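You operate a simulated robot arm through the tools that you are given. There is no shell and no other tool. Be economical: measure what you need, move in short steps, check, and stop when the job is done.

You run a simulated robot arm. Do the job below in one go: nothing can be reset, and whatever is moved stays where it is left.

Task
Put one of the cold packs from the island bench top in the yellow crate. Take the purple nozzle and put it on top of the red reel. Take the flask labelled "F2" from the island bench top and leave it on the white tile. Close the motors door. Close the cart drawer. Open the clips drawer, take the tube labelled "U4" from the top of the cart and leave it in the inside of the clips drawer, then shut the drawer. Shut the caps drawer. Any order will do. Set down upright: flask.

The check looks at the end state, three seconds after you hand in, the way a careful person would. Anything else that was tipped, shoved, dropped, spilled or broken makes it a failure. Lids that push on must go on centred and level and be pressed home; caps that screw on are set level and turned clockwise until they are tight.

Robot
A 6-joint arm with a two-finger gripper on a trunk, on a base that drives. Base frame: it is fixed to the floor where the robot stands at the start and does not move with it; the origin is under the middle of the robot, x ahead of it, y to its left, z up; the surface under the hand at the start is at about z = 0.85. Lengths are in m, angles in rad, forces in N, time in s.
Its first joint turns from -2.897 to 2.897 rad. Places, roughly: caps drawer [3.1, 3.8, 0.7]; cart drawer [-0.5, 1.7, 0.7]; clips drawer [1.7, 1.6, 0.7]; cold pack [1, -0.25, 1]; flask [1.25, -1, 1]; inside of the clips drawer [1.7, 1.6, 0.6]; motors door [0.3, 1.6, 0.4]; purple nozzle (3x3x15 cm) [1.6, 0, 1.1]; red reel (6x6x4 cm) [-0.3, 4.4, 0.9]; tube [-0.75, 1.5, 0.75]; white tile [1.75, -1.25, 0.75]; yellow crate (27x18x7 cm) [1, -0.1, 0.9]. Payload 2.54 kg.
Tool frame: the origin (TCP) lies between the finger pads and is the grasp point; the fingertips stand 0.03 m ahead of it; z points along the fingers, y is the line along which they close. The gripper opens to 0.116 m. The gripper's body begins 0.095 m behind the TCP.
Orientation is told as [roll, pitch, yaw] about the base's x, y, z axes, in that order, counted from this pose: with the fingers straight down and closing along the base's y, the tool's x points along the base's -x, its y along +y and its z along -z.

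Tools
- The arm moves only by the tool apply_moves. Its argument "deltas" is a list that holds one entry, the list of rows, each a list of 6 numbers: the shift along the base's x, y, z in mm, then the turn, a rotation vector about the base's x, y, z in rad. In form: [[[tx, ty, tz, rx, ry, rz], ...]]. A call has 1 to 10 rows; each row is the pose to reach, as a shift and turn from the pose commanded when the call began. "jaw" is the opening, from 0 (shut) to 1 (fully open), set as the call begins (left out, the last holds). Rows are played at 5 a second. More than 0.05 m and 0.15 rad between two rows, or a gripper value outside its range, and nothing of the call is played. Where a pose cannot be reached the arm comes as near as it can. A force on the tool above 40 N (or 10 N above the force at the start of the call, whichever is more), or a blocked arm, ends the call early, and 0.2 s more pass. Each finger travels about 0.072 m/s and halts on what it meets, pressing with about 38 N; the grip force reading is that of the motor and also rises with nothing between the fingers. The clock runs only during rows and for 0.2 s after the last one: add rows that repeat a pose to give the fingers time. It gives the time, the measured TCP pose, the force on the tool (base axes), the opening and the grip force at its end, in the units of the frame above (readings bear some noise), with the torque about the TCP (base axes, N m) and any sound that the robot's microphone picked up, and new pictures: "pictures" is both (left out), scene, wrist or none.
- Cameras (640 x 400 px; columns grow to the right, rows downward): "scene" is now at [-0.0377, 0.1176, 1.4245]; the picture's right is [-0.38, -0.92, 0.00], its down [-0.40, 0.17, -0.90] and it looks along [0.83, -0.34, -0.43] (base axes); focal length 250 px, centre (320, 200). "wrist" rides on the gripper at [0.069, -0.015, -0.122] in the tool frame; the picture's right is [0.21, 0.98, 0.00], its down [-0.83, 0.18, -0.53] and it looks along [-0.52, 0.11, 0.85] (tool axes); focal length 251 px, centre (320, 200). There is no depth. A picture from a camera that has moved, and an enlarged one, comes with that camera's place and axes in the base frame and with its lens.
- base_move(legs): drives the robot by 1 to 6 legs, each [ahead, left, turn to the left] in m, m and rad, along the robot's own axes; the way and the turn of a leg run together, so that a leg with both is an arc; at most 1.5 m and 3.142 rad a leg. The arm and the cameras ride along, it lands a little off, and it stops where it bumps. It gives what a move gives, and a new picture of the scene camera.
- pan_tilt(pan, tilt): turns the head with the scene camera to pan (to the left, within 2.094 rad either way) and tilt (down, from -0.506 to 1.204), counted from straight ahead of the robot. It gives what a move gives, and a new picture of the scene camera.
- inspect(camera, box): a new picture of the part [left, top, right, bottom] of that camera's present view, enlarged. It takes no simulated time.
- job_done(): hands the job in; it is judged then, once.

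Go step by step. Nothing tells you exact positions but the pictures and the camera data: compare them with the known pose of the tool, close in by small moves and look again before you grip or let go. The budget is 196 turns and 260 pictures, counting those below and the enlarged ones. Unless the task says otherwise, let go and move clear before handing in, and close with one line.

The tools are called after "Emit:" as name(argument=value, ...) on one line, values as JSON. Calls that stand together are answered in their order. apply_moves: Moves the arm, as the interface text tells. Its arguments: {"type":"object","properties":{"deltas":{"type":"array","items":{"type":"array","items":{"type":"array","items":{"type":"number"}}}},"jaw":{"type":"number"},"pictures":{"type":"string","enum":["both","scene","wrist","none"]}},"required":["deltas"]} The other tools are called the same way: base_move (legs) drives the base; pan_tilt (pan, tilt) turns the head that bears the scene camera; inspect (camera, box) takes an enlarged picture of a part of a camera's view; job_done () hands the job in.

At the start:

```text
time: 0.0
position: [0.6458, -0.2033, 1.1934]
tcp_rot: [-0.002, -0.002, -0.001]
force: [1.0, -0.3, 0.5]
moment: [-0.01, 0.01, 0.0]
finger_gap: 0.1159
finger_force: 0.0
robot x, y, heading: [-0.0041, 0.006, -0.001]
head pan, tilt: [-0.391, 0.449]
```

scene: 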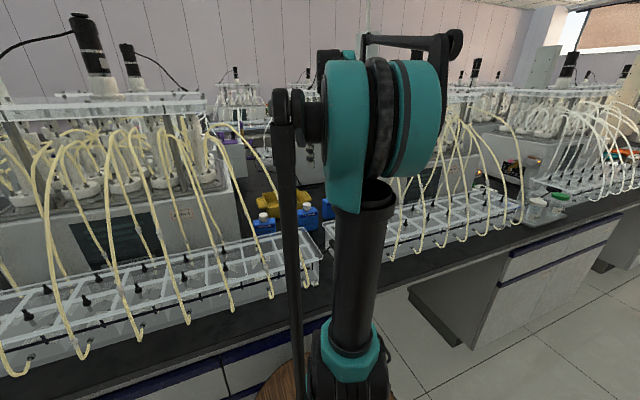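
wrist: 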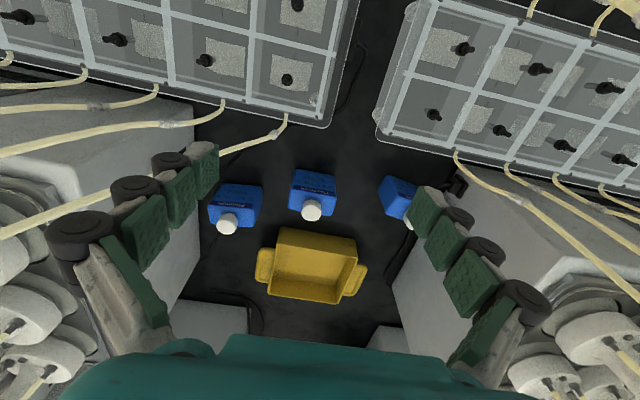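

I see an island bench ahead with a yellow crate and three blue packs between two machines. I'll take enlarged views first.

Emit:
inspect(camera="wrist", box=[190, 150, 450, 312])

Emit:
inspect(camera="scene", box=[190, 100, 350, 260])

Emit:
inspect(camera="scene", box=[460, 110, 640, 260])

```text
2.46 times, centred on (320, 231) of wrist
camera zoom: at [0.5761, -0.219, 1.3154], right [-0.21, 0.98, 0.0], down [0.83, 0.18, 0.53], along [0.52, 0.11, -0.84], focal length 619 px, centre (320, 124)
```

zoom: 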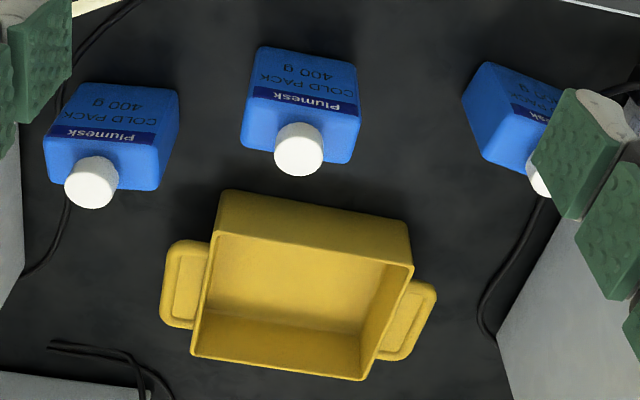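

```text
2.50 times, centred on (270, 180) of scene
camera zoom: at [-0.0377, 0.1176, 1.4245], right [-0.38, -0.92, 0.0], down [-0.4, 0.17, -0.9], along [0.83, -0.34, -0.43], focal length 625 px, centre (445, 250)
```

zoom: 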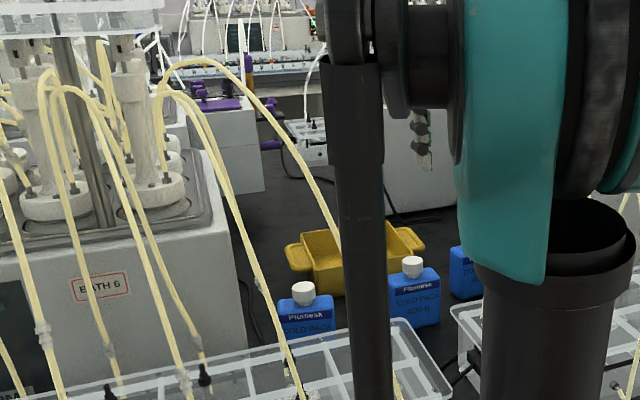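

```text
2.67 times, centred on (550, 185) of scene
camera zoom: at [-0.0377, 0.1176, 1.4245], right [-0.38, -0.92, 0.0], down [-0.4, 0.17, -0.9], along [0.83, -0.34, -0.43], focal length 667 px, centre (-293, 240)
```

zoom: 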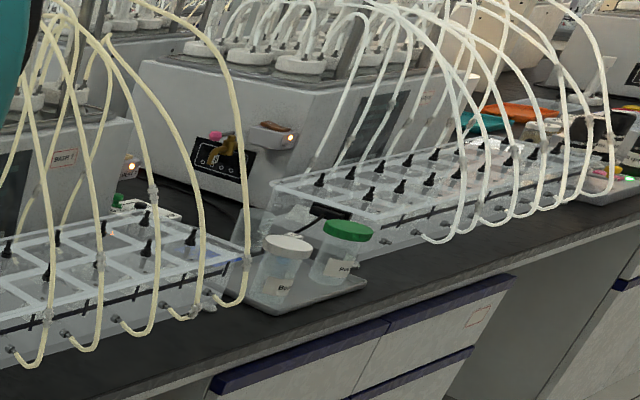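

Three upright cold packs stand in front of the crate; the middle one is about x 0.83, y -0.18. Now I'll look around to learn the room layout.

Emit:
pan_tilt(pan=0.0, tilt=1.0)

Emit:
pan_tilt(pan=0.6, tilt=0.45)

Emit:
pan_tilt(pan=1.5, tilt=0.45)

Emit:
pan_tilt(pan=2.09, tilt=0.45)

Emit:
pan_tilt(pan=-1.2, tilt=0.5)

Emit:
pan_tilt(pan=-2.09, tilt=0.5)

```text
time: 1.0
position: [0.6444, -0.2033, 1.1923]
tcp_rot: [-0.002, -0.003, 0.0]
force: [-0.6, 0.4, 0.1]
moment: [0.01, 0.03, 0.01]
finger_gap: 0.1161
finger_force: 0.1
robot x, y, heading: [0.0006, -0.0041, -0.003]
head pan, tilt: [0.0, 1.0]
camera scene: at [-0.0529, 0.1526, 1.3789], right [0.0, -1.0, 0.0], down [-0.84, 0.0, -0.54], along [0.54, 0.0, -0.84], focal length 250 px, centre (320, 200)
```

scene: 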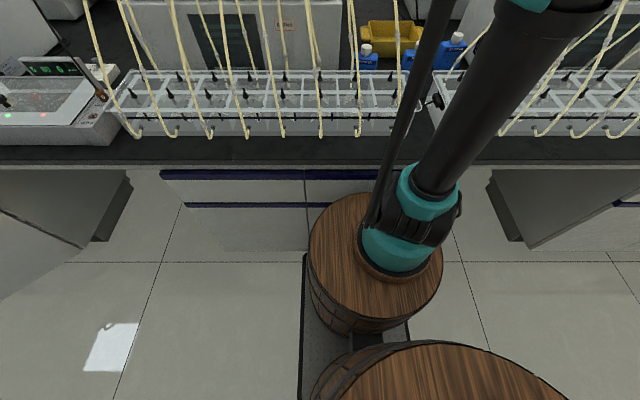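

```text
time: 2.0
position: [0.6457, -0.2029, 1.1921]
tcp_rot: [-0.002, -0.002, 0.0]
force: [-0.7, -0.1, -0.2]
moment: [0.0, -0.02, -0.04]
finger_gap: 0.116
finger_force: 0.0
robot x, y, heading: [-0.0012, 0.0039, 0.001]
head pan, tilt: [0.6, 0.45]
camera scene: at [-0.0468, 0.2045, 1.4244], right [0.56, -0.83, 0.0], down [-0.36, -0.25, -0.9], along [0.74, 0.51, -0.44], focal length 250 px, centre (320, 200)
```

scene: 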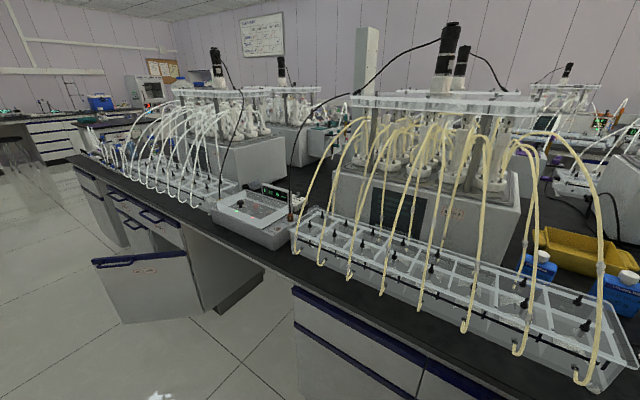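

```text
time: 3.2
position: [0.6451, -0.2033, 1.1925]
tcp_rot: [-0.003, -0.001, 0.0]
force: [0.3, -0.4, 0.6]
moment: [0.0, -0.01, -0.01]
finger_gap: 0.116
finger_force: 0.1
robot x, y, heading: [0.0011, -0.0031, -0.003]
head pan, tilt: [1.499, 0.45]
camera scene: at [-0.116, 0.2443, 1.4245], right [1.0, -0.07, 0.0], down [-0.03, -0.43, -0.9], along [0.07, 0.9, -0.44], focal length 250 px, centre (320, 200)
```

scene: 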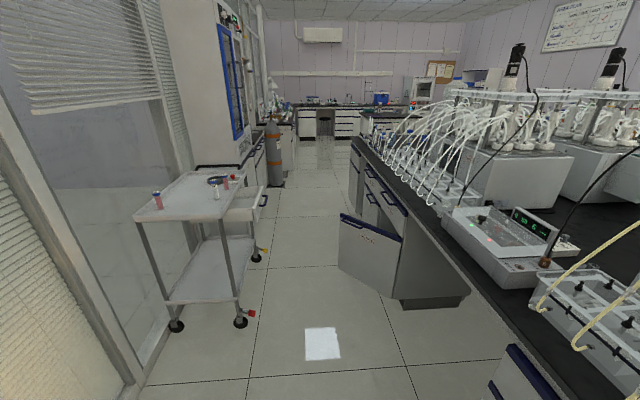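

```text
time: 4.2
position: [0.6464, -0.2037, 1.1919]
tcp_rot: [-0.002, -0.002, -0.001]
force: [0.3, 0.1, 0.7]
moment: [0.0, 0.0, 0.0]
finger_gap: 0.1158
finger_force: 0.0
robot x, y, heading: [0.0031, -0.0029, -0.004]
head pan, tilt: [2.089, 0.45]
camera scene: at [-0.1681, 0.2325, 1.4245], right [0.87, 0.49, 0.0], down [0.22, -0.38, -0.9], along [-0.45, 0.78, -0.44], focal length 250 px, centre (320, 200)
```

scene: 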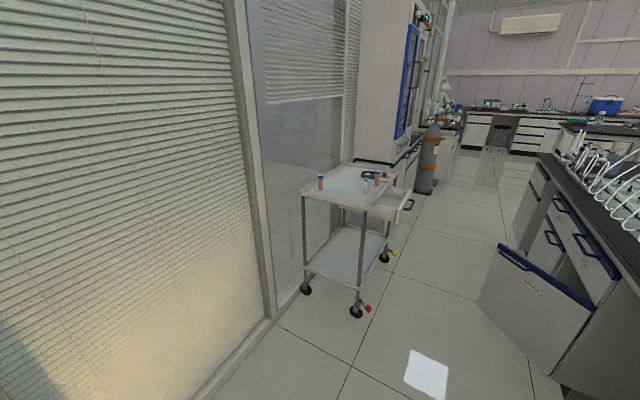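

```text
time: 7.0
position: [0.646, -0.2037, 1.1921]
tcp_rot: [-0.001, -0.001, 0.001]
force: [1.1, 0.0, -0.5]
moment: [0.02, 0.0, 0.0]
finger_gap: 0.1161
finger_force: 0.1
robot x, y, heading: [-0.0024, -0.0017, 0.004]
head pan, tilt: [-1.201, 0.499]
camera scene: at [-0.0897, 0.0678, 1.42], right [-0.93, -0.36, 0.0], down [-0.17, 0.45, -0.88], along [0.32, -0.82, -0.48], focal length 250 px, centre (320, 200)
```

scene: 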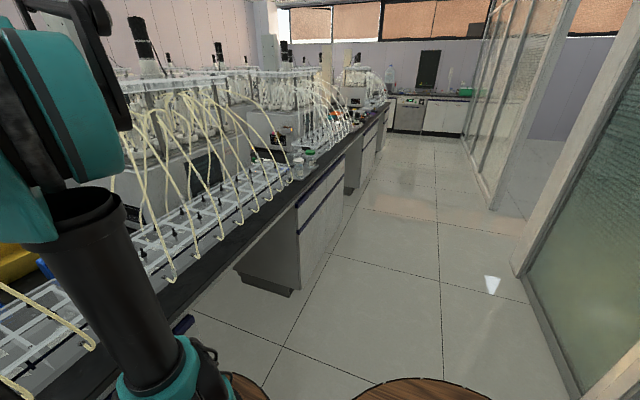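

```text
time: 8.1
position: [0.6463, -0.2033, 1.1926]
tcp_rot: [-0.002, -0.003, -0.001]
force: [0.7, -0.3, -0.2]
moment: [0.01, 0.02, -0.02]
finger_gap: 0.116
finger_force: 0.1
robot x, y, heading: [-0.0016, -0.0032, -0.001]
head pan, tilt: [-2.089, 0.499]
camera scene: at [-0.1677, 0.0736, 1.42], right [-0.87, 0.49, 0.0], down [0.24, 0.42, -0.88], along [-0.43, -0.76, -0.48], focal length 250 px, centre (320, 200)
```

scene: 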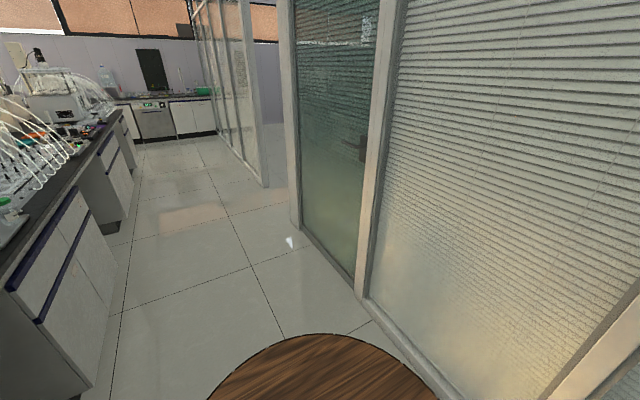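

The layout is clear: the cart is at the left rear, the motors door is open on this side, and the clips drawer and tile are on the far side. Cold pack first: I'll move above the middle one and look.

Emit:
pan_tilt(pan=-0.3, tilt=0.55)

Emit:
apply_moves(deltas=[[[40, 4, 0, 0, 0, 0], [80, 8, 0, 0, 0, 0], [120, 12, -20, 0, 0, 0], [150, 16, -50, 0, 0, 0], [170, 18, -80, 0, 0, 0], [170, 18, -100, 0, 0, 0], [170, 18, -100, 0, 0, 0]]], jaw=1)

```text
time: 9.9
position: [0.6455, -0.204, 1.1931]
tcp_rot: [-0.001, -0.001, 0.001]
force: [-0.5, -0.3, 0.2]
moment: [0.01, 0.01, 0.0]
finger_gap: 0.116
finger_force: 0.1
robot x, y, heading: [0.003, -0.0012, 0.004]
head pan, tilt: [-0.3, 0.55]
camera scene: at [-0.0369, 0.126, 1.4154], right [-0.3, -0.96, 0.0], down [-0.5, 0.15, -0.85], along [0.81, -0.25, -0.52], focal length 250 px, centre (320, 200)
```

scene: 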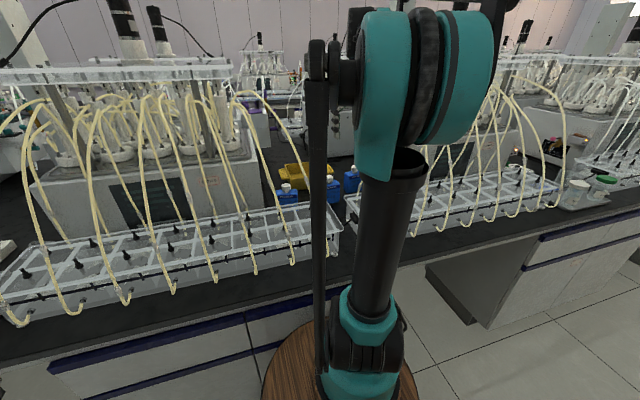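

```text
time: 11.5
position: [0.8164, -0.1842, 1.0894]
tcp_rot: [-0.001, -0.002, 0.002]
force: [0.3, 0.1, 0.6]
moment: [0.05, 0.01, 0.0]
finger_gap: 0.1161
finger_force: 0.0
robot x, y, heading: [0.0001, -0.0004, -0.0]
head pan, tilt: [-0.3, 0.55]
camera scene: at [-0.0368, 0.1261, 1.4154], right [-0.3, -0.96, 0.0], down [-0.5, 0.15, -0.85], along [0.81, -0.25, -0.52], focal length 250 px, centre (320, 200)
camera wrist: at [0.7463, -0.1993, 1.2125], right [-0.21, 0.98, 0.0], down [0.83, 0.18, 0.53], along [0.52, 0.11, -0.84], focal length 251 px, centre (320, 200)
```

scene: 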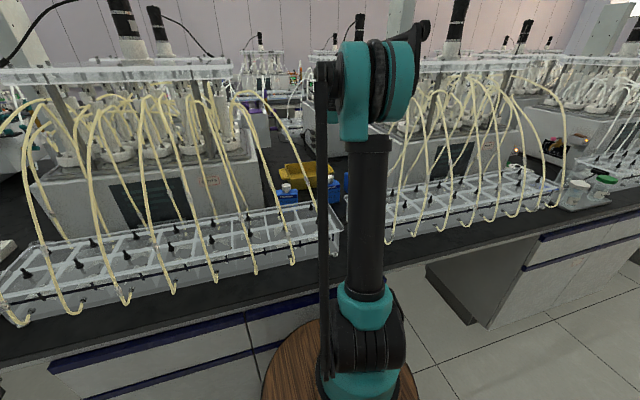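
wrist: 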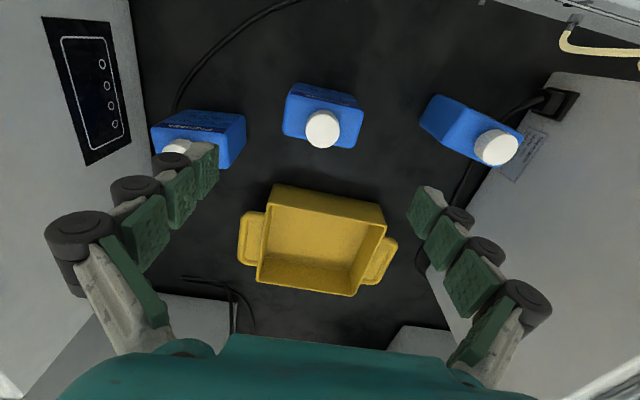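

The gripper is over the middle pack, which triangulates to about x 0.819, y -0.181 and is about 83 mm wide. I'll descend and close.

Emit:
apply_moves(deltas=[[[3, 3, -45, 0, 0, 0], [3, 3, -90, 0, 0, 0], [3, 3, -130, 0, 0, 0], [3, 3, -160, 0, 0, 0], [3, 3, -182, 0, 0, 0], [3, 3, -182, 0, 0, 0]]], pictures="wrist")

Emit:
apply_moves(deltas=[[[0, 0, 0, 0, 0, 0], [0, 0, 0, 0, 0, 0], [0, 0, 0, 0, 0, 0], [0, 0, 0, 0, 0, 0]]], jaw=0.6, pictures="wrist")

```text
time: 12.9
position: [0.821, -0.1814, 0.9105]
tcp_rot: [-0.001, -0.001, 0.0]
force: [-0.6, 1.0, 0.6]
moment: [-0.02, -0.01, -0.01]
finger_gap: 0.1159
finger_force: 0.1
robot x, y, heading: [-0.0037, 0.0024, -0.005]
head pan, tilt: [-0.3, 0.55]
camera wrist: at [0.7516, -0.1966, 1.0338], right [-0.21, 0.98, 0.0], down [0.83, 0.18, 0.53], along [0.52, 0.11, -0.84], focal length 251 px, centre (320, 200)
```

wrist: 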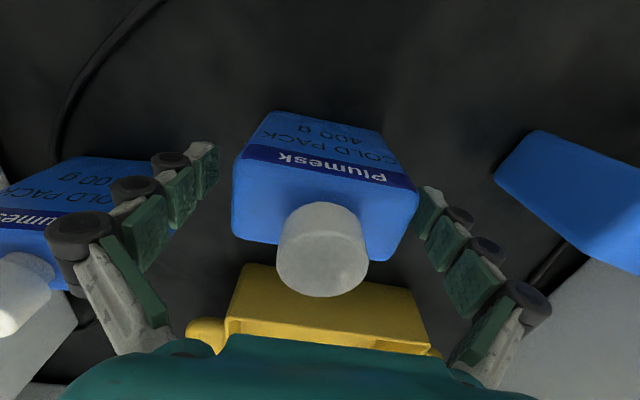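

```text
time: 13.9
position: [0.8205, -0.1822, 0.9107]
tcp_rot: [-0.002, -0.001, 0.001]
force: [0.8, 1.1, 2.0]
moment: [0.3, 0.02, -0.03]
finger_gap: 0.0844
finger_force: 38.5
robot x, y, heading: [0.0009, -0.0011, 0.001]
head pan, tilt: [-0.3, 0.55]
camera wrist: at [0.7516, -0.1965, 1.0342], right [-0.21, 0.98, 0.0], down [0.83, 0.18, 0.53], along [0.52, 0.11, -0.84], focal length 251 px, centre (320, 200)
```

wrist: 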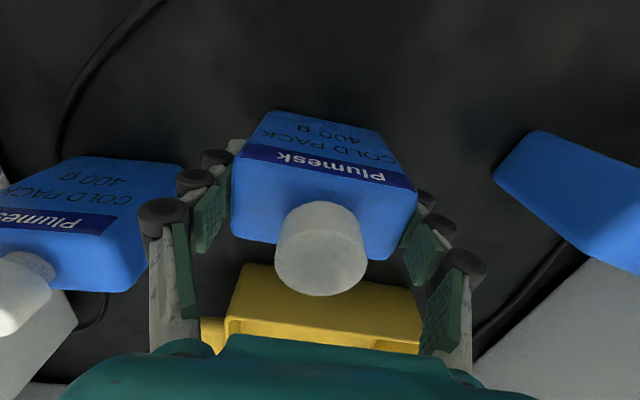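

The pack is held at a gap of 84 mm. I'll lift it and carry it over the crate centre, about (1.033, -0.143).

Emit:
apply_moves(deltas=[[[0, 0, 40, 0, 0, 0], [0, 0, 80, 0, 0, 0], [0, 0, 125, 0, 0, 0], [45, 8, 140, 0, 0, 0], [90, 16, 140, 0, 0, 0], [135, 24, 140, 0, 0, 0], [175, 32, 140, 0, 0, 0], [212, 39, 140, 0, 0, 0], [212, 39, 140, 0, 0, 0]]], jaw=0.5)

```text
time: 15.9
position: [1.0307, -0.1429, 1.0503]
tcp_rot: [-0.004, -0.002, 0.0]
force: [1.0, 1.2, -3.6]
moment: [0.02, 0.02, 0.01]
finger_gap: 0.0844
finger_force: 38.5
robot x, y, heading: [-0.0003, -0.0011, -0.001]
head pan, tilt: [-0.3, 0.55]
camera scene: at [-0.0368, 0.1261, 1.4154], right [-0.3, -0.96, 0.0], down [-0.5, 0.15, -0.85], along [0.81, -0.25, -0.52], focal length 250 px, centre (320, 200)
camera wrist: at [0.9613, -0.1585, 1.1731], right [-0.21, 0.98, 0.0], down [0.83, 0.18, 0.53], along [0.52, 0.11, -0.84], focal length 251 px, centre (320, 200)
```

scene: 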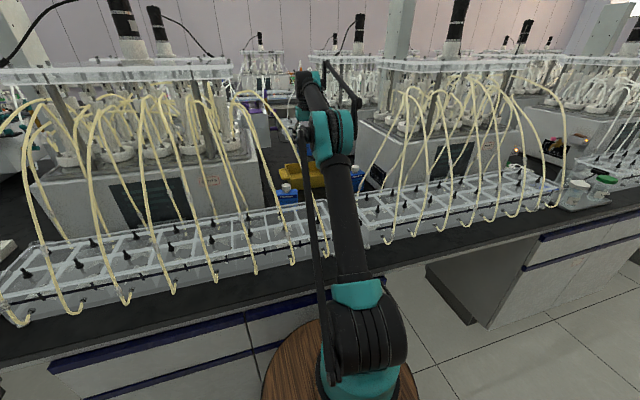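
wrist: 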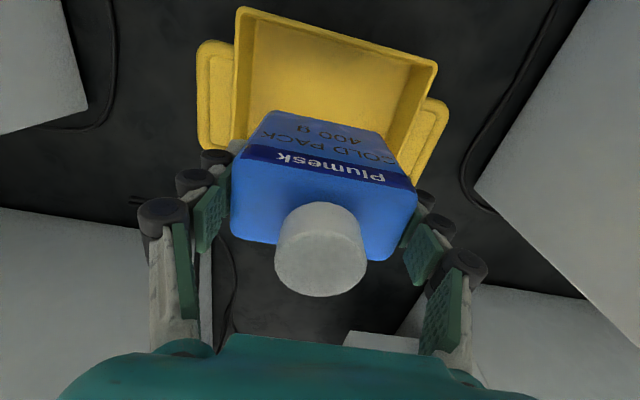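

The crate checks out as centred under the pack, so I'll lower it.

Emit:
apply_moves(deltas=[[[2, 0, -40, 0, 0, 0], [2, 0, -80, 0, 0, 0], [2, 0, -110, 0, 0, 0], [2, 0, -125, 0, 0, 0], [2, 0, -132, 0, 0, 0], [2, 0, -132, 0, 0, 0]]])

```text
time: 17.3
position: [1.0319, -0.1413, 0.9199]
tcp_rot: [-0.003, -0.001, -0.001]
force: [-0.5, -0.6, -3.9]
moment: [-0.02, -0.02, 0.02]
finger_gap: 0.0843
finger_force: 37.9
robot x, y, heading: [0.0043, 0.0034, 0.002]
head pan, tilt: [-0.3, 0.55]
camera scene: at [-0.0366, 0.1261, 1.4154], right [-0.3, -0.96, 0.0], down [-0.5, 0.15, -0.85], along [0.81, -0.25, -0.52], focal length 250 px, centre (320, 200)
camera wrist: at [0.963, -0.1574, 1.0433], right [-0.21, 0.98, 0.0], down [0.83, 0.18, 0.53], along [0.52, 0.11, -0.85], focal length 251 px, centre (320, 200)
```

scene: 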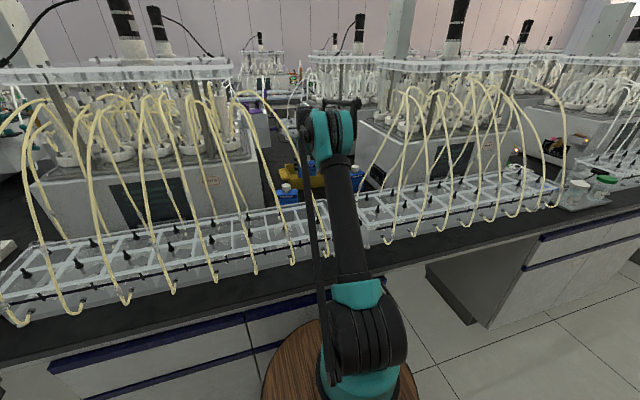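
wrist: 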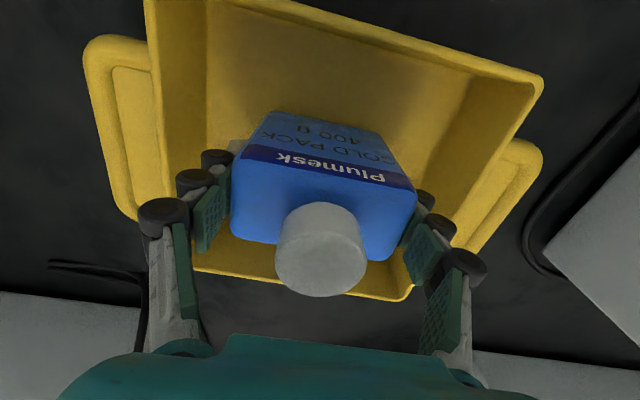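

Emit:
apply_moves(deltas=[[[0, 0, -3, 0, 0, 0], [0, 0, -5, 0, 0, 0], [0, 0, -7, 0, 0, 0], [0, 0, -7, 0, 0, 0]]], pictures="none")

```text
time: 18.3
position: [1.0318, -0.1416, 0.9134]
tcp_rot: [-0.001, -0.001, -0.001]
force: [4.1, 3.0, 26.7]
moment: [0.1, -0.05, 0.01]
finger_gap: 0.0845
finger_force: 38.3
robot x, y, heading: [0.0023, 0.0014, -0.001]
head pan, tilt: [-0.3, 0.55]
```

The pack touches the crate floor. I'll ease up, open and lift out.

Emit:
apply_moves(deltas=[[[0, 0, 1, 0, 0, 0], [0, 0, 1, 0, 0, 0], [0, 0, 1, 0, 0, 0]]], jaw=0.92, pictures="none")

Emit:
apply_moves(deltas=[[[0, 0, 40, 0, 0, 0], [0, 0, 80, 0, 0, 0], [0, 0, 120, 0, 0, 0], [-40, 0, 160, 0, 0, 0], [-80, 0, 190, 0, 0, 0], [-120, 0, 220, 0, 0, 0], [-160, 0, 240, 0, 0, 0], [-160, 0, 240, 0, 0, 0]]])

```text
time: 19.1
position: [1.033, -0.1429, 0.9125]
tcp_rot: [-0.003, -0.002, 0.0]
force: [-0.6, 0.0, -0.5]
moment: [0.03, 0.03, 0.02]
finger_gap: 0.1068
finger_force: 0.0
robot x, y, heading: [-0.001, 0.0001, -0.0]
head pan, tilt: [-0.3, 0.55]
```

```text
refused: row 4 steps farther than a row can; nothing moved
```

Emit:
apply_moves(deltas=[[[0, 0, 40, 0, 0, 0], [0, 0, 80, 0, 0, 0], [0, 0, 120, 0, 0, 0], [-30, 0, 150, 0, 0, 0], [-60, 0, 180, 0, 0, 0], [-95, 0, 210, 0, 0, 0], [-130, 0, 240, 0, 0, 0], [-165, 0, 270, 0, 0, 0], [-205, 0, 290, 0, 0, 0], [-245, 0, 290, 0, 0, 0]]])

```text
time: 21.3
position: [0.7891, -0.1448, 1.199]
tcp_rot: [-0.003, -0.001, 0.001]
force: [1.0, 0.3, -0.9]
moment: [0.04, 0.08, 0.01]
finger_gap: 0.1068
finger_force: 0.1
robot x, y, heading: [0.0005, 0.0008, -0.002]
head pan, tilt: [-0.3, 0.55]
camera scene: at [-0.0362, 0.126, 1.4154], right [-0.3, -0.96, 0.0], down [-0.5, 0.15, -0.85], along [0.81, -0.25, -0.52], focal length 250 px, centre (320, 200)
camera wrist: at [0.7194, -0.1612, 1.322], right [-0.21, 0.98, 0.0], down [0.83, 0.18, 0.53], along [0.52, 0.11, -0.85], focal length 251 px, centre (320, 200)
```

scene: 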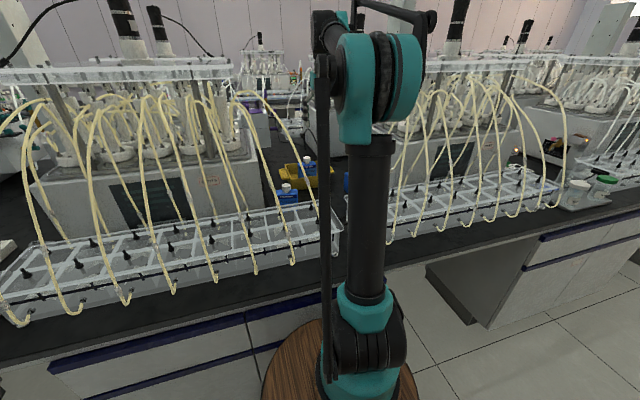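
wrist: 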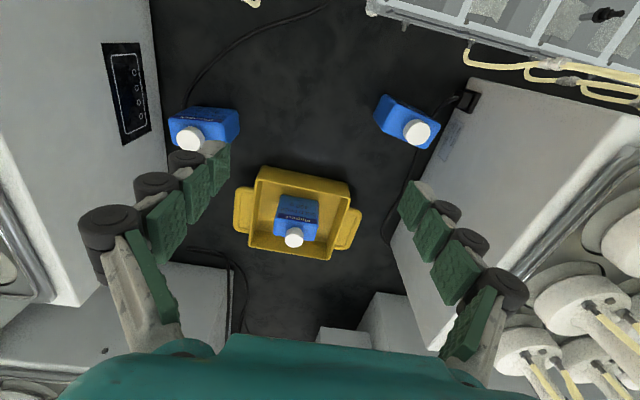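

The pack is in the crate. Next I'll retract the arm, back off and turn left toward the motors door and cart.

Emit:
apply_moves(deltas=[[[-40, 10, 25, 0, 0, 0], [-80, 20, 50, 0, 0, 0], [-120, 30, 75, 0, 0, 0], [-160, 40, 100, 0, 0, 0], [-200, 60, 120, 0, 0, 0], [-240, 80, 130, 0, 0, 0], [-280, 100, 130, 0, 0, 0], [-300, 120, 130, 0, 0, 0]]], pictures="none", jaw=0)

Emit:
pan_tilt(pan=0, tilt=0.7)

Emit:
base_move(legs=[[-0.28, 0, 0], [0, 0, 1.571]])

```text
time: 23.1
position: [0.4872, -0.0243, 1.3298]
tcp_rot: [-0.002, -0.003, -0.001]
force: [-0.3, -0.1, -0.3]
moment: [0.0, 0.01, 0.02]
finger_gap: 0.0002
finger_force: 27.7
robot x, y, heading: [-0.0007, 0.0008, 0.002]
head pan, tilt: [-0.3, 0.55]
```

```text
time: 23.9
position: [0.4886, -0.0237, 1.3306]
tcp_rot: [-0.002, -0.002, 0.001]
force: [-0.2, 1.0, 0.0]
moment: [0.02, -0.02, 0.0]
finger_gap: 0.0
finger_force: 28.3
robot x, y, heading: [-0.0003, 0.0004, 0.001]
head pan, tilt: [0.0, 0.7]
camera scene: at [-0.0377, 0.1526, 1.4023], right [0.0, -1.0, 0.0], down [-0.64, 0.0, -0.77], along [0.77, 0.0, -0.64], focal length 250 px, centre (320, 200)
```

scene: 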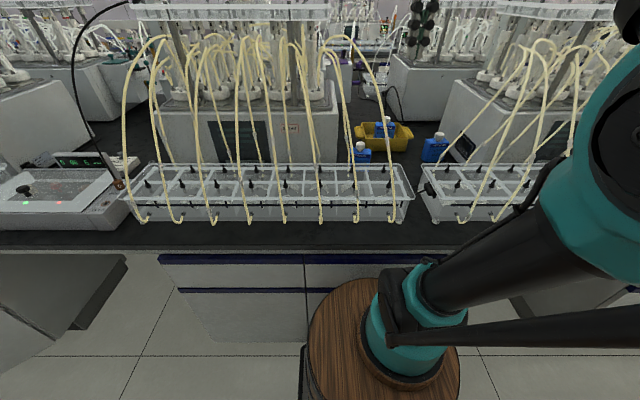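

```text
time: 29.6
position: [-0.2465, 0.4856, 1.3299]
tcp_rot: [-0.003, -0.001, 1.555]
force: [-0.1, 0.0, -0.9]
moment: [0.01, -0.02, -0.01]
finger_gap: 0.0001
finger_force: 28.4
robot x, y, heading: [-0.2822, 0.0001, 1.552]
head pan, tilt: [0.0, 0.7]
camera scene: at [-0.4316, -0.0303, 1.4023], right [1.0, -0.02, 0.0], down [-0.01, -0.64, -0.76], along [0.01, 0.76, -0.64], focal length 250 px, centre (320, 200)
```

scene: 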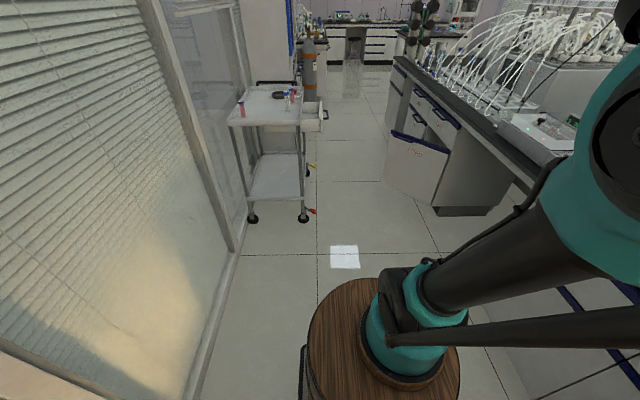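

The motors door is open about 48°, with its hinge near (0.40, 1.27) and free edge near (0.09, 1.55). I'll drive closer and turn toward it.

Emit:
base_move(legs=[[0.85, -0.165, 0], [0, 0, -0.6]])

Emit:
apply_moves(deltas=[[[0, 0, -20, 0, 0, 0], [0, 0, -20, 0, 0, 0]]], pictures="wrist")

```text
time: 35.9
position: [0.2161, 1.2089, 1.3305]
tcp_rot: [0.0, -0.002, 0.924]
force: [-0.2, 0.3, 0.9]
moment: [0.01, 0.02, -0.03]
finger_gap: 0.0001
finger_force: 28.4
robot x, y, heading: [-0.0927, 0.8361, 0.924]
head pan, tilt: [0.0, 0.7]
camera scene: at [-0.2396, 0.8986, 1.4023], right [0.8, -0.6, 0.0], down [-0.39, -0.51, -0.76], along [0.46, 0.61, -0.64], focal length 250 px, centre (320, 200)
```

scene: 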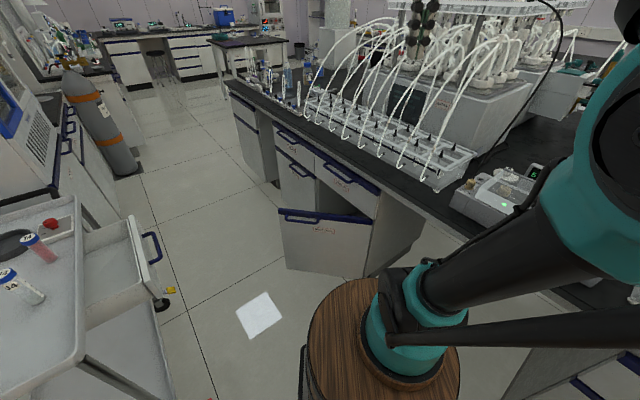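

```text
time: 36.5
position: [0.2166, 1.2099, 1.3102]
tcp_rot: [-0.001, -0.002, 0.925]
force: [0.7, 0.2, -0.6]
moment: [0.05, 0.03, 0.0]
finger_gap: 0.0
finger_force: 29.0
robot x, y, heading: [-0.0966, 0.8308, 0.925]
head pan, tilt: [0.0, 0.7]
camera wrist: at [0.1859, 1.145, 1.4337], right [-0.91, 0.42, 0.0], down [0.35, 0.77, 0.53], along [0.22, 0.49, -0.84], focal length 251 px, centre (320, 200)
```

wrist: 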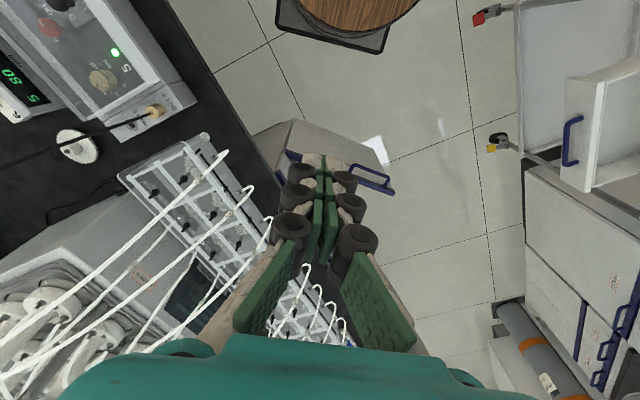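

Door refined: hinge about (0.40, 1.36), free edge about (0.105, 1.655), spanning z 0.22–0.65. I'll bring the closed fingers down in front of its outer face, tilted forward.

Emit:
apply_moves(deltas=[[[-10, 25, -40, 0, 0, -0.1], [-20, 50, -80, 0, 0, -0.2], [-30, 75, -120, 0, 0, -0.3], [-40, 85, -165, 0, 0, -0.3], [-50, 95, -210, 0, 0, -0.3], [-60, 105, -255, 0, 0, -0.3], [-70, 115, -300, 0, 0, -0.3], [-80, 125, -345, 0, 0, -0.3], [-90, 135, -390, 0, 0, -0.3]]], pictures="none")

Emit:
apply_moves(deltas=[[[-5, 20, -40, 0.087, -0.122, 0], [-10, 35, -85, 0.174, -0.244, 0], [-15, 50, -130, 0.261, -0.366, 0], [-20, 65, -175, 0.348, -0.488, 0], [-25, 80, -220, 0.436, -0.61, 0], [-30, 95, -265, 0.523, -0.732, 0], [-35, 110, -310, 0.523, -0.732, 0], [-40, 130, -350, 0.523, -0.732, 0], [-50, 150, -380, 0.523, -0.732, 0]]])

```text
time: 38.5
position: [0.1271, 1.3391, 0.9244]
tcp_rot: [-0.002, -0.002, 0.626]
force: [-1.1, -0.6, -0.8]
moment: [0.04, -0.02, 0.0]
finger_gap: 0.0001
finger_force: 28.6
robot x, y, heading: [-0.0989, 0.8338, 0.927]
head pan, tilt: [0.0, 0.7]
```

```text
time: 40.5
position: [0.0295, 1.631, 0.6253]
tcp_rot: [-0.011, -0.899, 0.627]
force: [-0.2, -0.1, -0.8]
moment: [0.01, -0.02, 0.0]
finger_gap: 0.0
finger_force: 28.6
out of reach, approached as far as the arm can: row 4, 5, 6, 7, 8, 9
robot x, y, heading: [-0.092, 0.8346, 0.928]
head pan, tilt: [0.0, 0.7]
camera scene: at [-0.2396, 0.8986, 1.4023], right [0.8, -0.6, 0.0], down [-0.39, -0.51, -0.76], along [0.46, 0.61, -0.64], focal length 250 px, centre (320, 200)
camera wrist: at [-0.0754, 1.5384, 0.6485], right [-0.67, 0.72, -0.18], down [-0.03, 0.21, 0.98], along [0.74, 0.66, -0.12], focal length 251 px, centre (320, 200)
```

scene: 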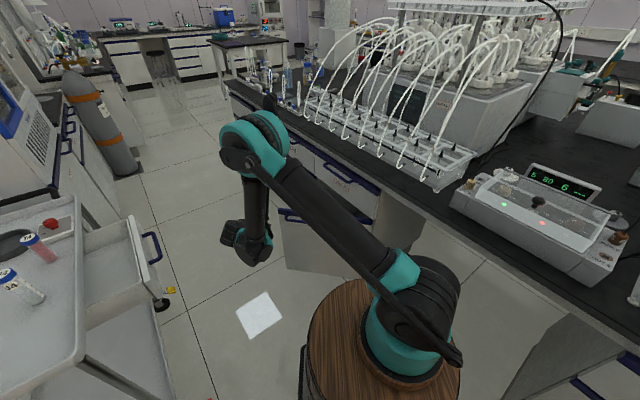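
wrist: 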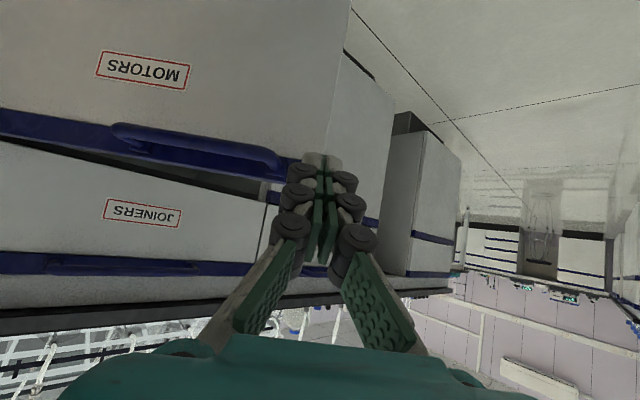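

The pose was too close in for the arm; the wrist view shows the MOTORS door right ahead. I'll back the base up 0.15 m to gain room.

Emit:
base_move(legs=[[-0.16, 0, 0]])

Emit:
apply_moves(deltas=[[[0, 0, 0, 0, 0, 0]]], pictures="wrist")

```text
time: 41.9
position: [-0.0676, 1.5065, 0.6255]
tcp_rot: [-0.012, -0.9, 0.631]
force: [0.2, -0.8, -0.1]
moment: [0.01, 0.0, 0.01]
finger_gap: 0.0
finger_force: 28.5
robot x, y, heading: [-0.1886, 0.7084, 0.928]
head pan, tilt: [0.0, 0.7]
camera scene: at [-0.3349, 0.7717, 1.4023], right [0.8, -0.6, 0.0], down [-0.39, -0.52, -0.76], along [0.46, 0.61, -0.64], focal length 250 px, centre (320, 200)
```

scene: 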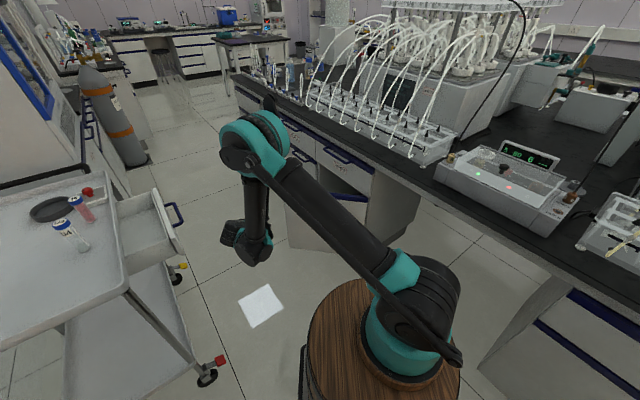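

```text
time: 42.3
position: [-0.0665, 1.5051, 0.6262]
tcp_rot: [-0.013, -0.9, 0.631]
force: [0.2, -0.5, -0.4]
moment: [-0.01, -0.02, 0.0]
finger_gap: 0.0002
finger_force: 28.3
robot x, y, heading: [-0.192, 0.7077, 0.928]
head pan, tilt: [0.0, 0.7]
camera wrist: at [-0.172, 1.4118, 0.6489], right [-0.68, 0.72, -0.18], down [-0.03, 0.21, 0.98], along [0.74, 0.67, -0.12], focal length 251 px, centre (320, 200)
```

wrist: 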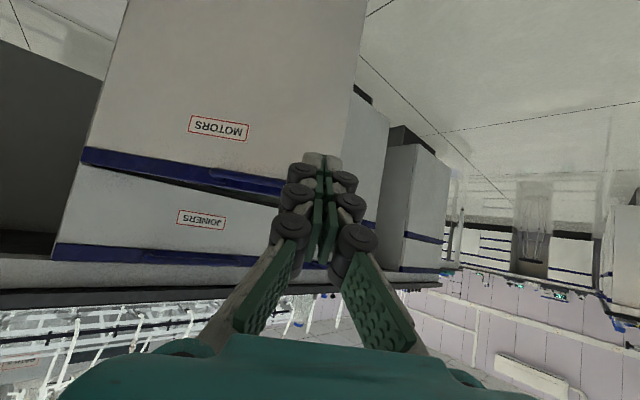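

There is room now; the door face is ahead. I'll lower below handle height and advance, then check.

Emit:
apply_moves(deltas=[[[20, 10, -30, 0, 0, 0], [40, 20, -60, 0, 0, 0], [60, 30, -85, 0, 0, 0], [85, 55, -85, 0, 0, 0], [110, 80, -85, 0, 0, 0], [110, 80, -85, 0, 0, 0]]])

```text
time: 43.7
position: [0.0425, 1.5839, 0.5393]
tcp_rot: [-0.012, -0.898, 0.632]
force: [0.4, -0.1, 0.2]
moment: [0.01, -0.03, -0.02]
finger_gap: 0.0
finger_force: 28.6
out of reach, approached as far as the arm can: row 1, 2, 3, 4
robot x, y, heading: [-0.1936, 0.7123, 0.934]
head pan, tilt: [0.0, 0.7]
camera scene: at [-0.3349, 0.7717, 1.4023], right [0.8, -0.6, 0.0], down [-0.39, -0.52, -0.76], along [0.46, 0.61, -0.64], focal length 250 px, centre (320, 200)
camera wrist: at [-0.0621, 1.4904, 0.5627], right [-0.68, 0.72, -0.18], down [-0.03, 0.21, 0.98], along [0.74, 0.67, -0.12], focal length 251 px, centre (320, 200)
```

scene: 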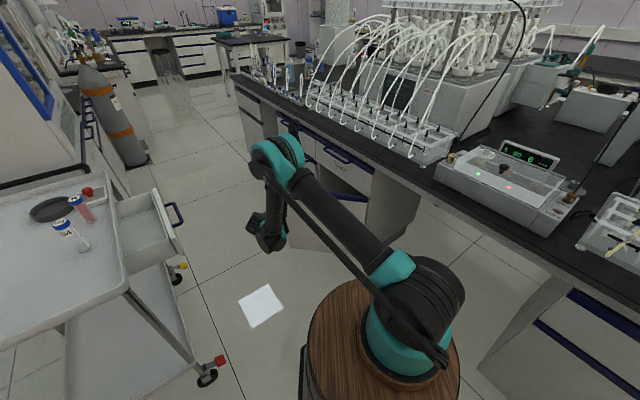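
wrist: 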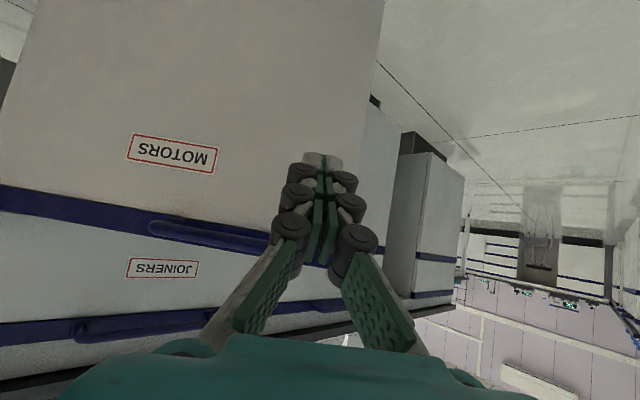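

Now I'll push along the door's arc.

Emit:
apply_moves(deltas=[[[35, 25, 0, 0, 0, 0], [65, 48, 0, 0, 0, 0], [85, 65, 0, 0, 0, 0], [105, 80, 0, 0, 0, 0], [125, 95, 0, 0, 0, 0], [150, 110, 0, 0, 0, 0], [175, 124, 0, 0, 0, 0]]])

```text
time: 45.3
position: [0.2169, 1.7086, 0.5401]
tcp_rot: [-0.01, -0.896, 0.632]
force: [0.1, 0.5, 0.1]
moment: [0.02, 0.01, 0.01]
finger_gap: 0.0
finger_force: 28.6
robot x, y, heading: [-0.1916, 0.7045, 0.927]
head pan, tilt: [0.0, 0.7]
camera scene: at [-0.335, 0.7717, 1.4022], right [0.8, -0.6, 0.0], down [-0.39, -0.52, -0.76], along [0.46, 0.61, -0.64], focal length 250 px, centre (320, 200)
camera wrist: at [0.1123, 1.6155, 0.5616], right [-0.68, 0.71, -0.18], down [-0.03, 0.21, 0.98], along [0.74, 0.67, -0.12], focal length 251 px, centre (320, 200)
```

scene: 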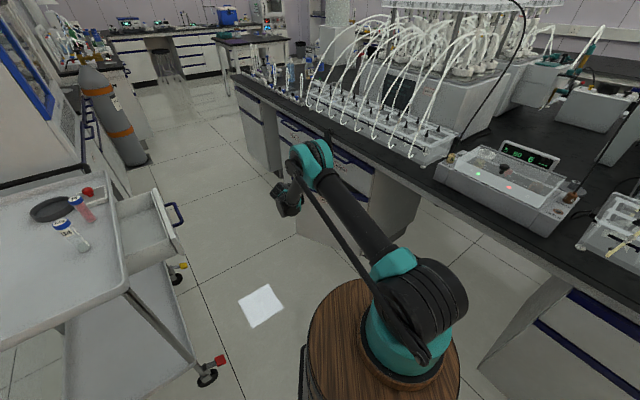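
wrist: 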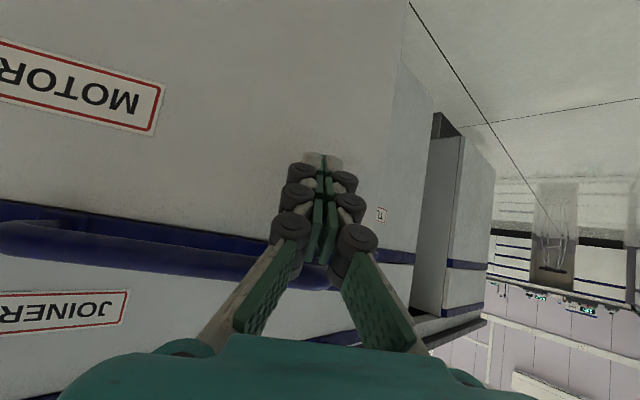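

Emit:
apply_moves(deltas=[[[25, 10, 0, 0, 0, 0], [50, 18, 0, 0, 0, 0], [75, 24, 0, 0, 0, 0], [100, 28, 0, 0, 0, 0], [125, 30, 0, 0, 0, 0], [150, 30, 0, 0, 0, 0]]])

```text
time: 46.7
position: [0.3667, 1.7346, 0.5464]
tcp_rot: [-0.013, -0.897, 0.632]
force: [-0.2, -0.6, 0.8]
moment: [-0.01, -0.03, -0.03]
finger_gap: 0.0
finger_force: 28.7
out of reach, approached as far as the arm can: row 6
robot x, y, heading: [-0.192, 0.7034, 0.928]
head pan, tilt: [0.0, 0.7]
camera scene: at [-0.335, 0.7717, 1.4022], right [0.8, -0.6, 0.0], down [-0.39, -0.52, -0.76], along [0.46, 0.61, -0.64], focal length 250 px, centre (320, 200)
camera wrist: at [0.2626, 1.6411, 0.569], right [-0.68, 0.71, -0.17], down [-0.03, 0.21, 0.98], along [0.73, 0.67, -0.12], focal length 251 px, centre (320, 200)
```

scene: 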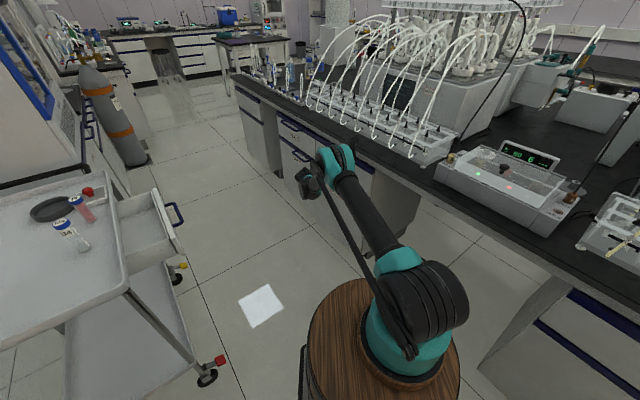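
wrist: 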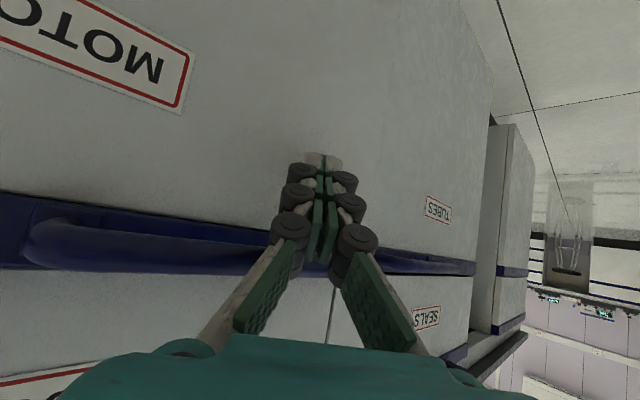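

The door is nearly shut. I'll retract the tip a bit, bring the base nearer and press it home.

Emit:
apply_moves(deltas=[[[-25, -10, 0, 0, 0, 0], [-50, -30, 0, 0, 0, 0], [-90, -60, 0, 0, 0, 0], [-120, -95, 0, 0, 0, 0]]], pictures="none")

Emit:
base_move(legs=[[0.1, -0.02, 0]])

Emit:
apply_moves(deltas=[[[0, 0, 0, 0, 0, 0]]], pictures="wrist")

```text
time: 47.7
position: [0.2451, 1.6392, 0.5468]
tcp_rot: [-0.014, -0.898, 0.63]
force: [-0.4, 0.1, -0.3]
moment: [0.02, -0.01, 0.02]
finger_gap: 0.0001
finger_force: 28.5
robot x, y, heading: [-0.1909, 0.707, 0.929]
head pan, tilt: [0.0, 0.7]
```

```text
time: 48.8
position: [0.3166, 1.7089, 0.5469]
tcp_rot: [-0.013, -0.898, 0.634]
force: [0.1, 0.0, 0.4]
moment: [0.01, 0.02, -0.03]
finger_gap: 0.0
finger_force: 28.6
robot x, y, heading: [-0.1159, 0.7749, 0.933]
head pan, tilt: [0.0, 0.7]
camera scene: at [-0.2596, 0.8393, 1.4023], right [0.8, -0.6, 0.0], down [-0.38, -0.52, -0.76], along [0.46, 0.61, -0.64], focal length 250 px, centre (320, 200)
```

scene: 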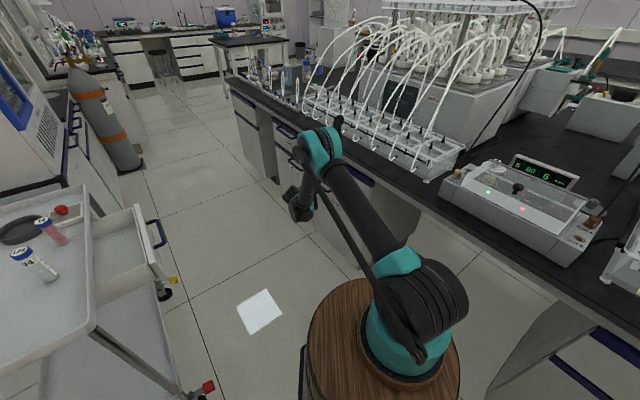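

```text
time: 49.2
position: [0.3158, 1.7076, 0.5465]
tcp_rot: [-0.012, -0.899, 0.633]
force: [0.3, -0.3, -0.4]
moment: [0.0, 0.01, -0.01]
finger_gap: 0.0
finger_force: 28.4
robot x, y, heading: [-0.1129, 0.7764, 0.931]
head pan, tilt: [0.0, 0.7]
camera wrist: at [0.2131, 1.6153, 0.5698], right [-0.68, 0.71, -0.18], down [-0.03, 0.21, 0.98], along [0.73, 0.67, -0.12], focal length 251 px, centre (320, 200)
```

wrist: 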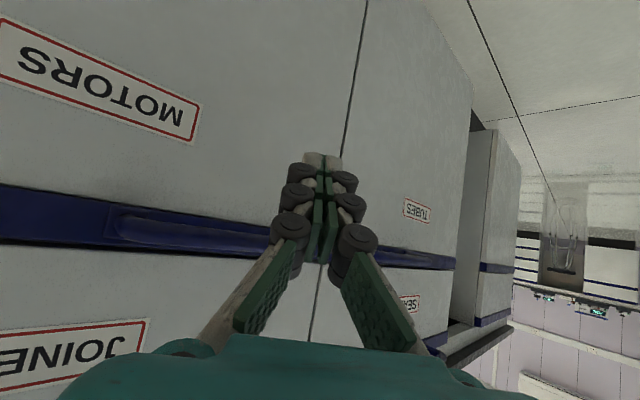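

Emit:
apply_moves(deltas=[[[25, -15, 0, 0, 0, 0], [45, -30, 0, 0, 0, 0], [60, -40, 0, 0, 0, 0], [70, -40, 0, 0, 0, 0], [78, -40, 0, 0, 0, 0], [86, -40, 0, 0, 0, 0], [92, -40, 0, 0, 0, 0], [98, -40, 0, 0, 0, 0], [104, -40, 0, 0, 0, 0], [110, -40, 0, 0, 0, 0]]], pictures="wrist")

```text
time: 51.0
position: [0.4056, 1.6716, 0.5438]
tcp_rot: [-0.009, -0.893, 0.635]
force: [-2.6, 0.7, 1.0]
moment: [0.03, 0.07, 0.01]
finger_gap: 0.0
finger_force: 28.4
robot x, y, heading: [-0.1127, 0.7757, 0.936]
head pan, tilt: [0.0, 0.7]
stopped in row 8: the force on the tool passed its limit at 49 N (the readings are from after the stop); the commanded pose is now the measured one
camera wrist: at [0.3032, 1.577, 0.568], right [-0.68, 0.71, -0.17], down [-0.03, 0.21, 0.98], along [0.73, 0.67, -0.12], focal length 251 px, centre (320, 200)
```

wrist: 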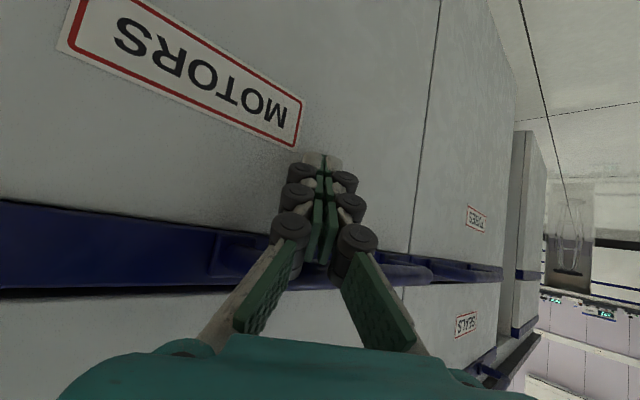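

The door is shut home (49 N stop, flush with its neighbour). I'll retract the arm and turn the base toward the cart drawer.

Emit:
apply_moves(deltas=[[[-40, -20, 0, 0, 0, 0], [-80, -40, 0, 0, 0, 0], [-115, -60, 20, 0, 0, 0], [-145, -80, 50, 0, 0, 0], [-170, -100, 85, 0, 0, 0], [-195, -120, 120, 0, 0, 0], [-215, -140, 160, 0, 0, 0], [-235, -160, 200, 0, 0, 0], [-250, -180, 240, 0, 0, 0], [-260, -200, 280, 0, 0, 0]]], pictures="none")

Emit:
base_move(legs=[[0.25, -0.02, 0], [0, 0, 1.25]])

Emit:
apply_moves(deltas=[[[0, 0, 0, 0, 0, 0]]], pictures="wrist")

```text
time: 53.2
position: [0.1477, 1.4722, 0.8244]
tcp_rot: [-0.01, -0.892, 0.633]
force: [0.0, 0.4, -0.4]
moment: [-0.04, -0.01, -0.04]
finger_gap: 0.0
finger_force: 28.7
out of reach, approached as far as the arm can: row 3, 4, 5, 6, 7
robot x, y, heading: [-0.1155, 0.7742, 0.929]
head pan, tilt: [0.0, 0.7]
```

```text
time: 58.0
position: [-0.504, 1.4583, 0.8241]
tcp_rot: [-0.019, -0.898, 1.843]
force: [1.0, 0.5, 0.5]
moment: [-0.03, 0.0, -0.02]
finger_gap: 0.0
finger_force: 28.5
robot x, y, heading: [0.0461, 0.9662, 2.143]
head pan, tilt: [0.0, 0.7]
stopped in leg 2: the force on the tool passed its limit at 55 N (the readings are from after the stop); the commanded pose is now the measured one
camera scene: at [-0.0597, 0.855, 1.4023], right [0.84, 0.54, 0.0], down [0.35, -0.54, -0.76], along [-0.42, 0.64, -0.64], focal length 250 px, centre (320, 200)
```

scene: 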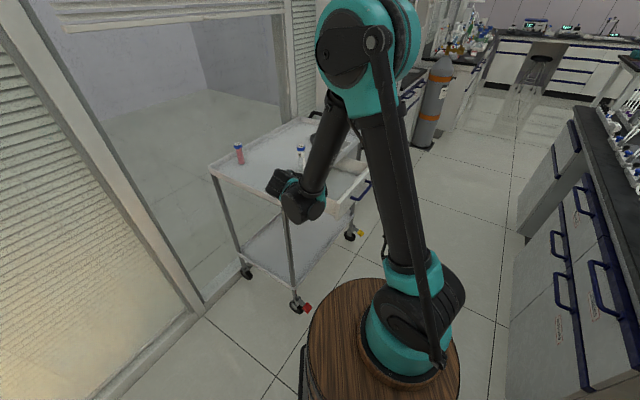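

```text
time: 58.4
position: [-0.5044, 1.4571, 0.8229]
tcp_rot: [-0.019, -0.895, 1.843]
force: [1.8, 0.0, -1.2]
moment: [-0.04, -0.06, -0.05]
finger_gap: 0.0
finger_force: 28.5
robot x, y, heading: [0.0521, 0.9614, 2.144]
head pan, tilt: [0.0, 0.7]
camera wrist: at [-0.455, 1.3266, 0.8474], right [-0.91, -0.38, -0.18], down [-0.21, 0.05, 0.98], along [-0.36, 0.92, -0.12], focal length 251 px, centre (320, 200)
```

wrist: 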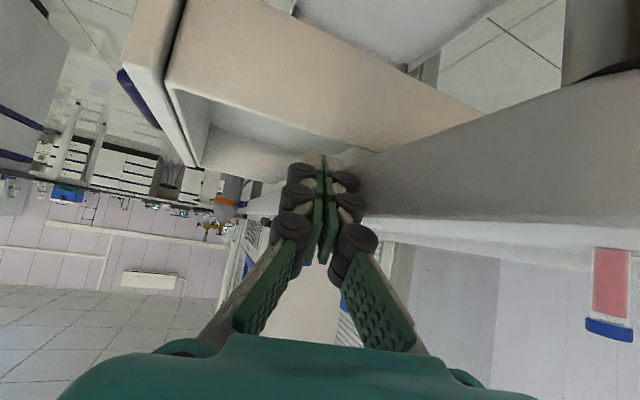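

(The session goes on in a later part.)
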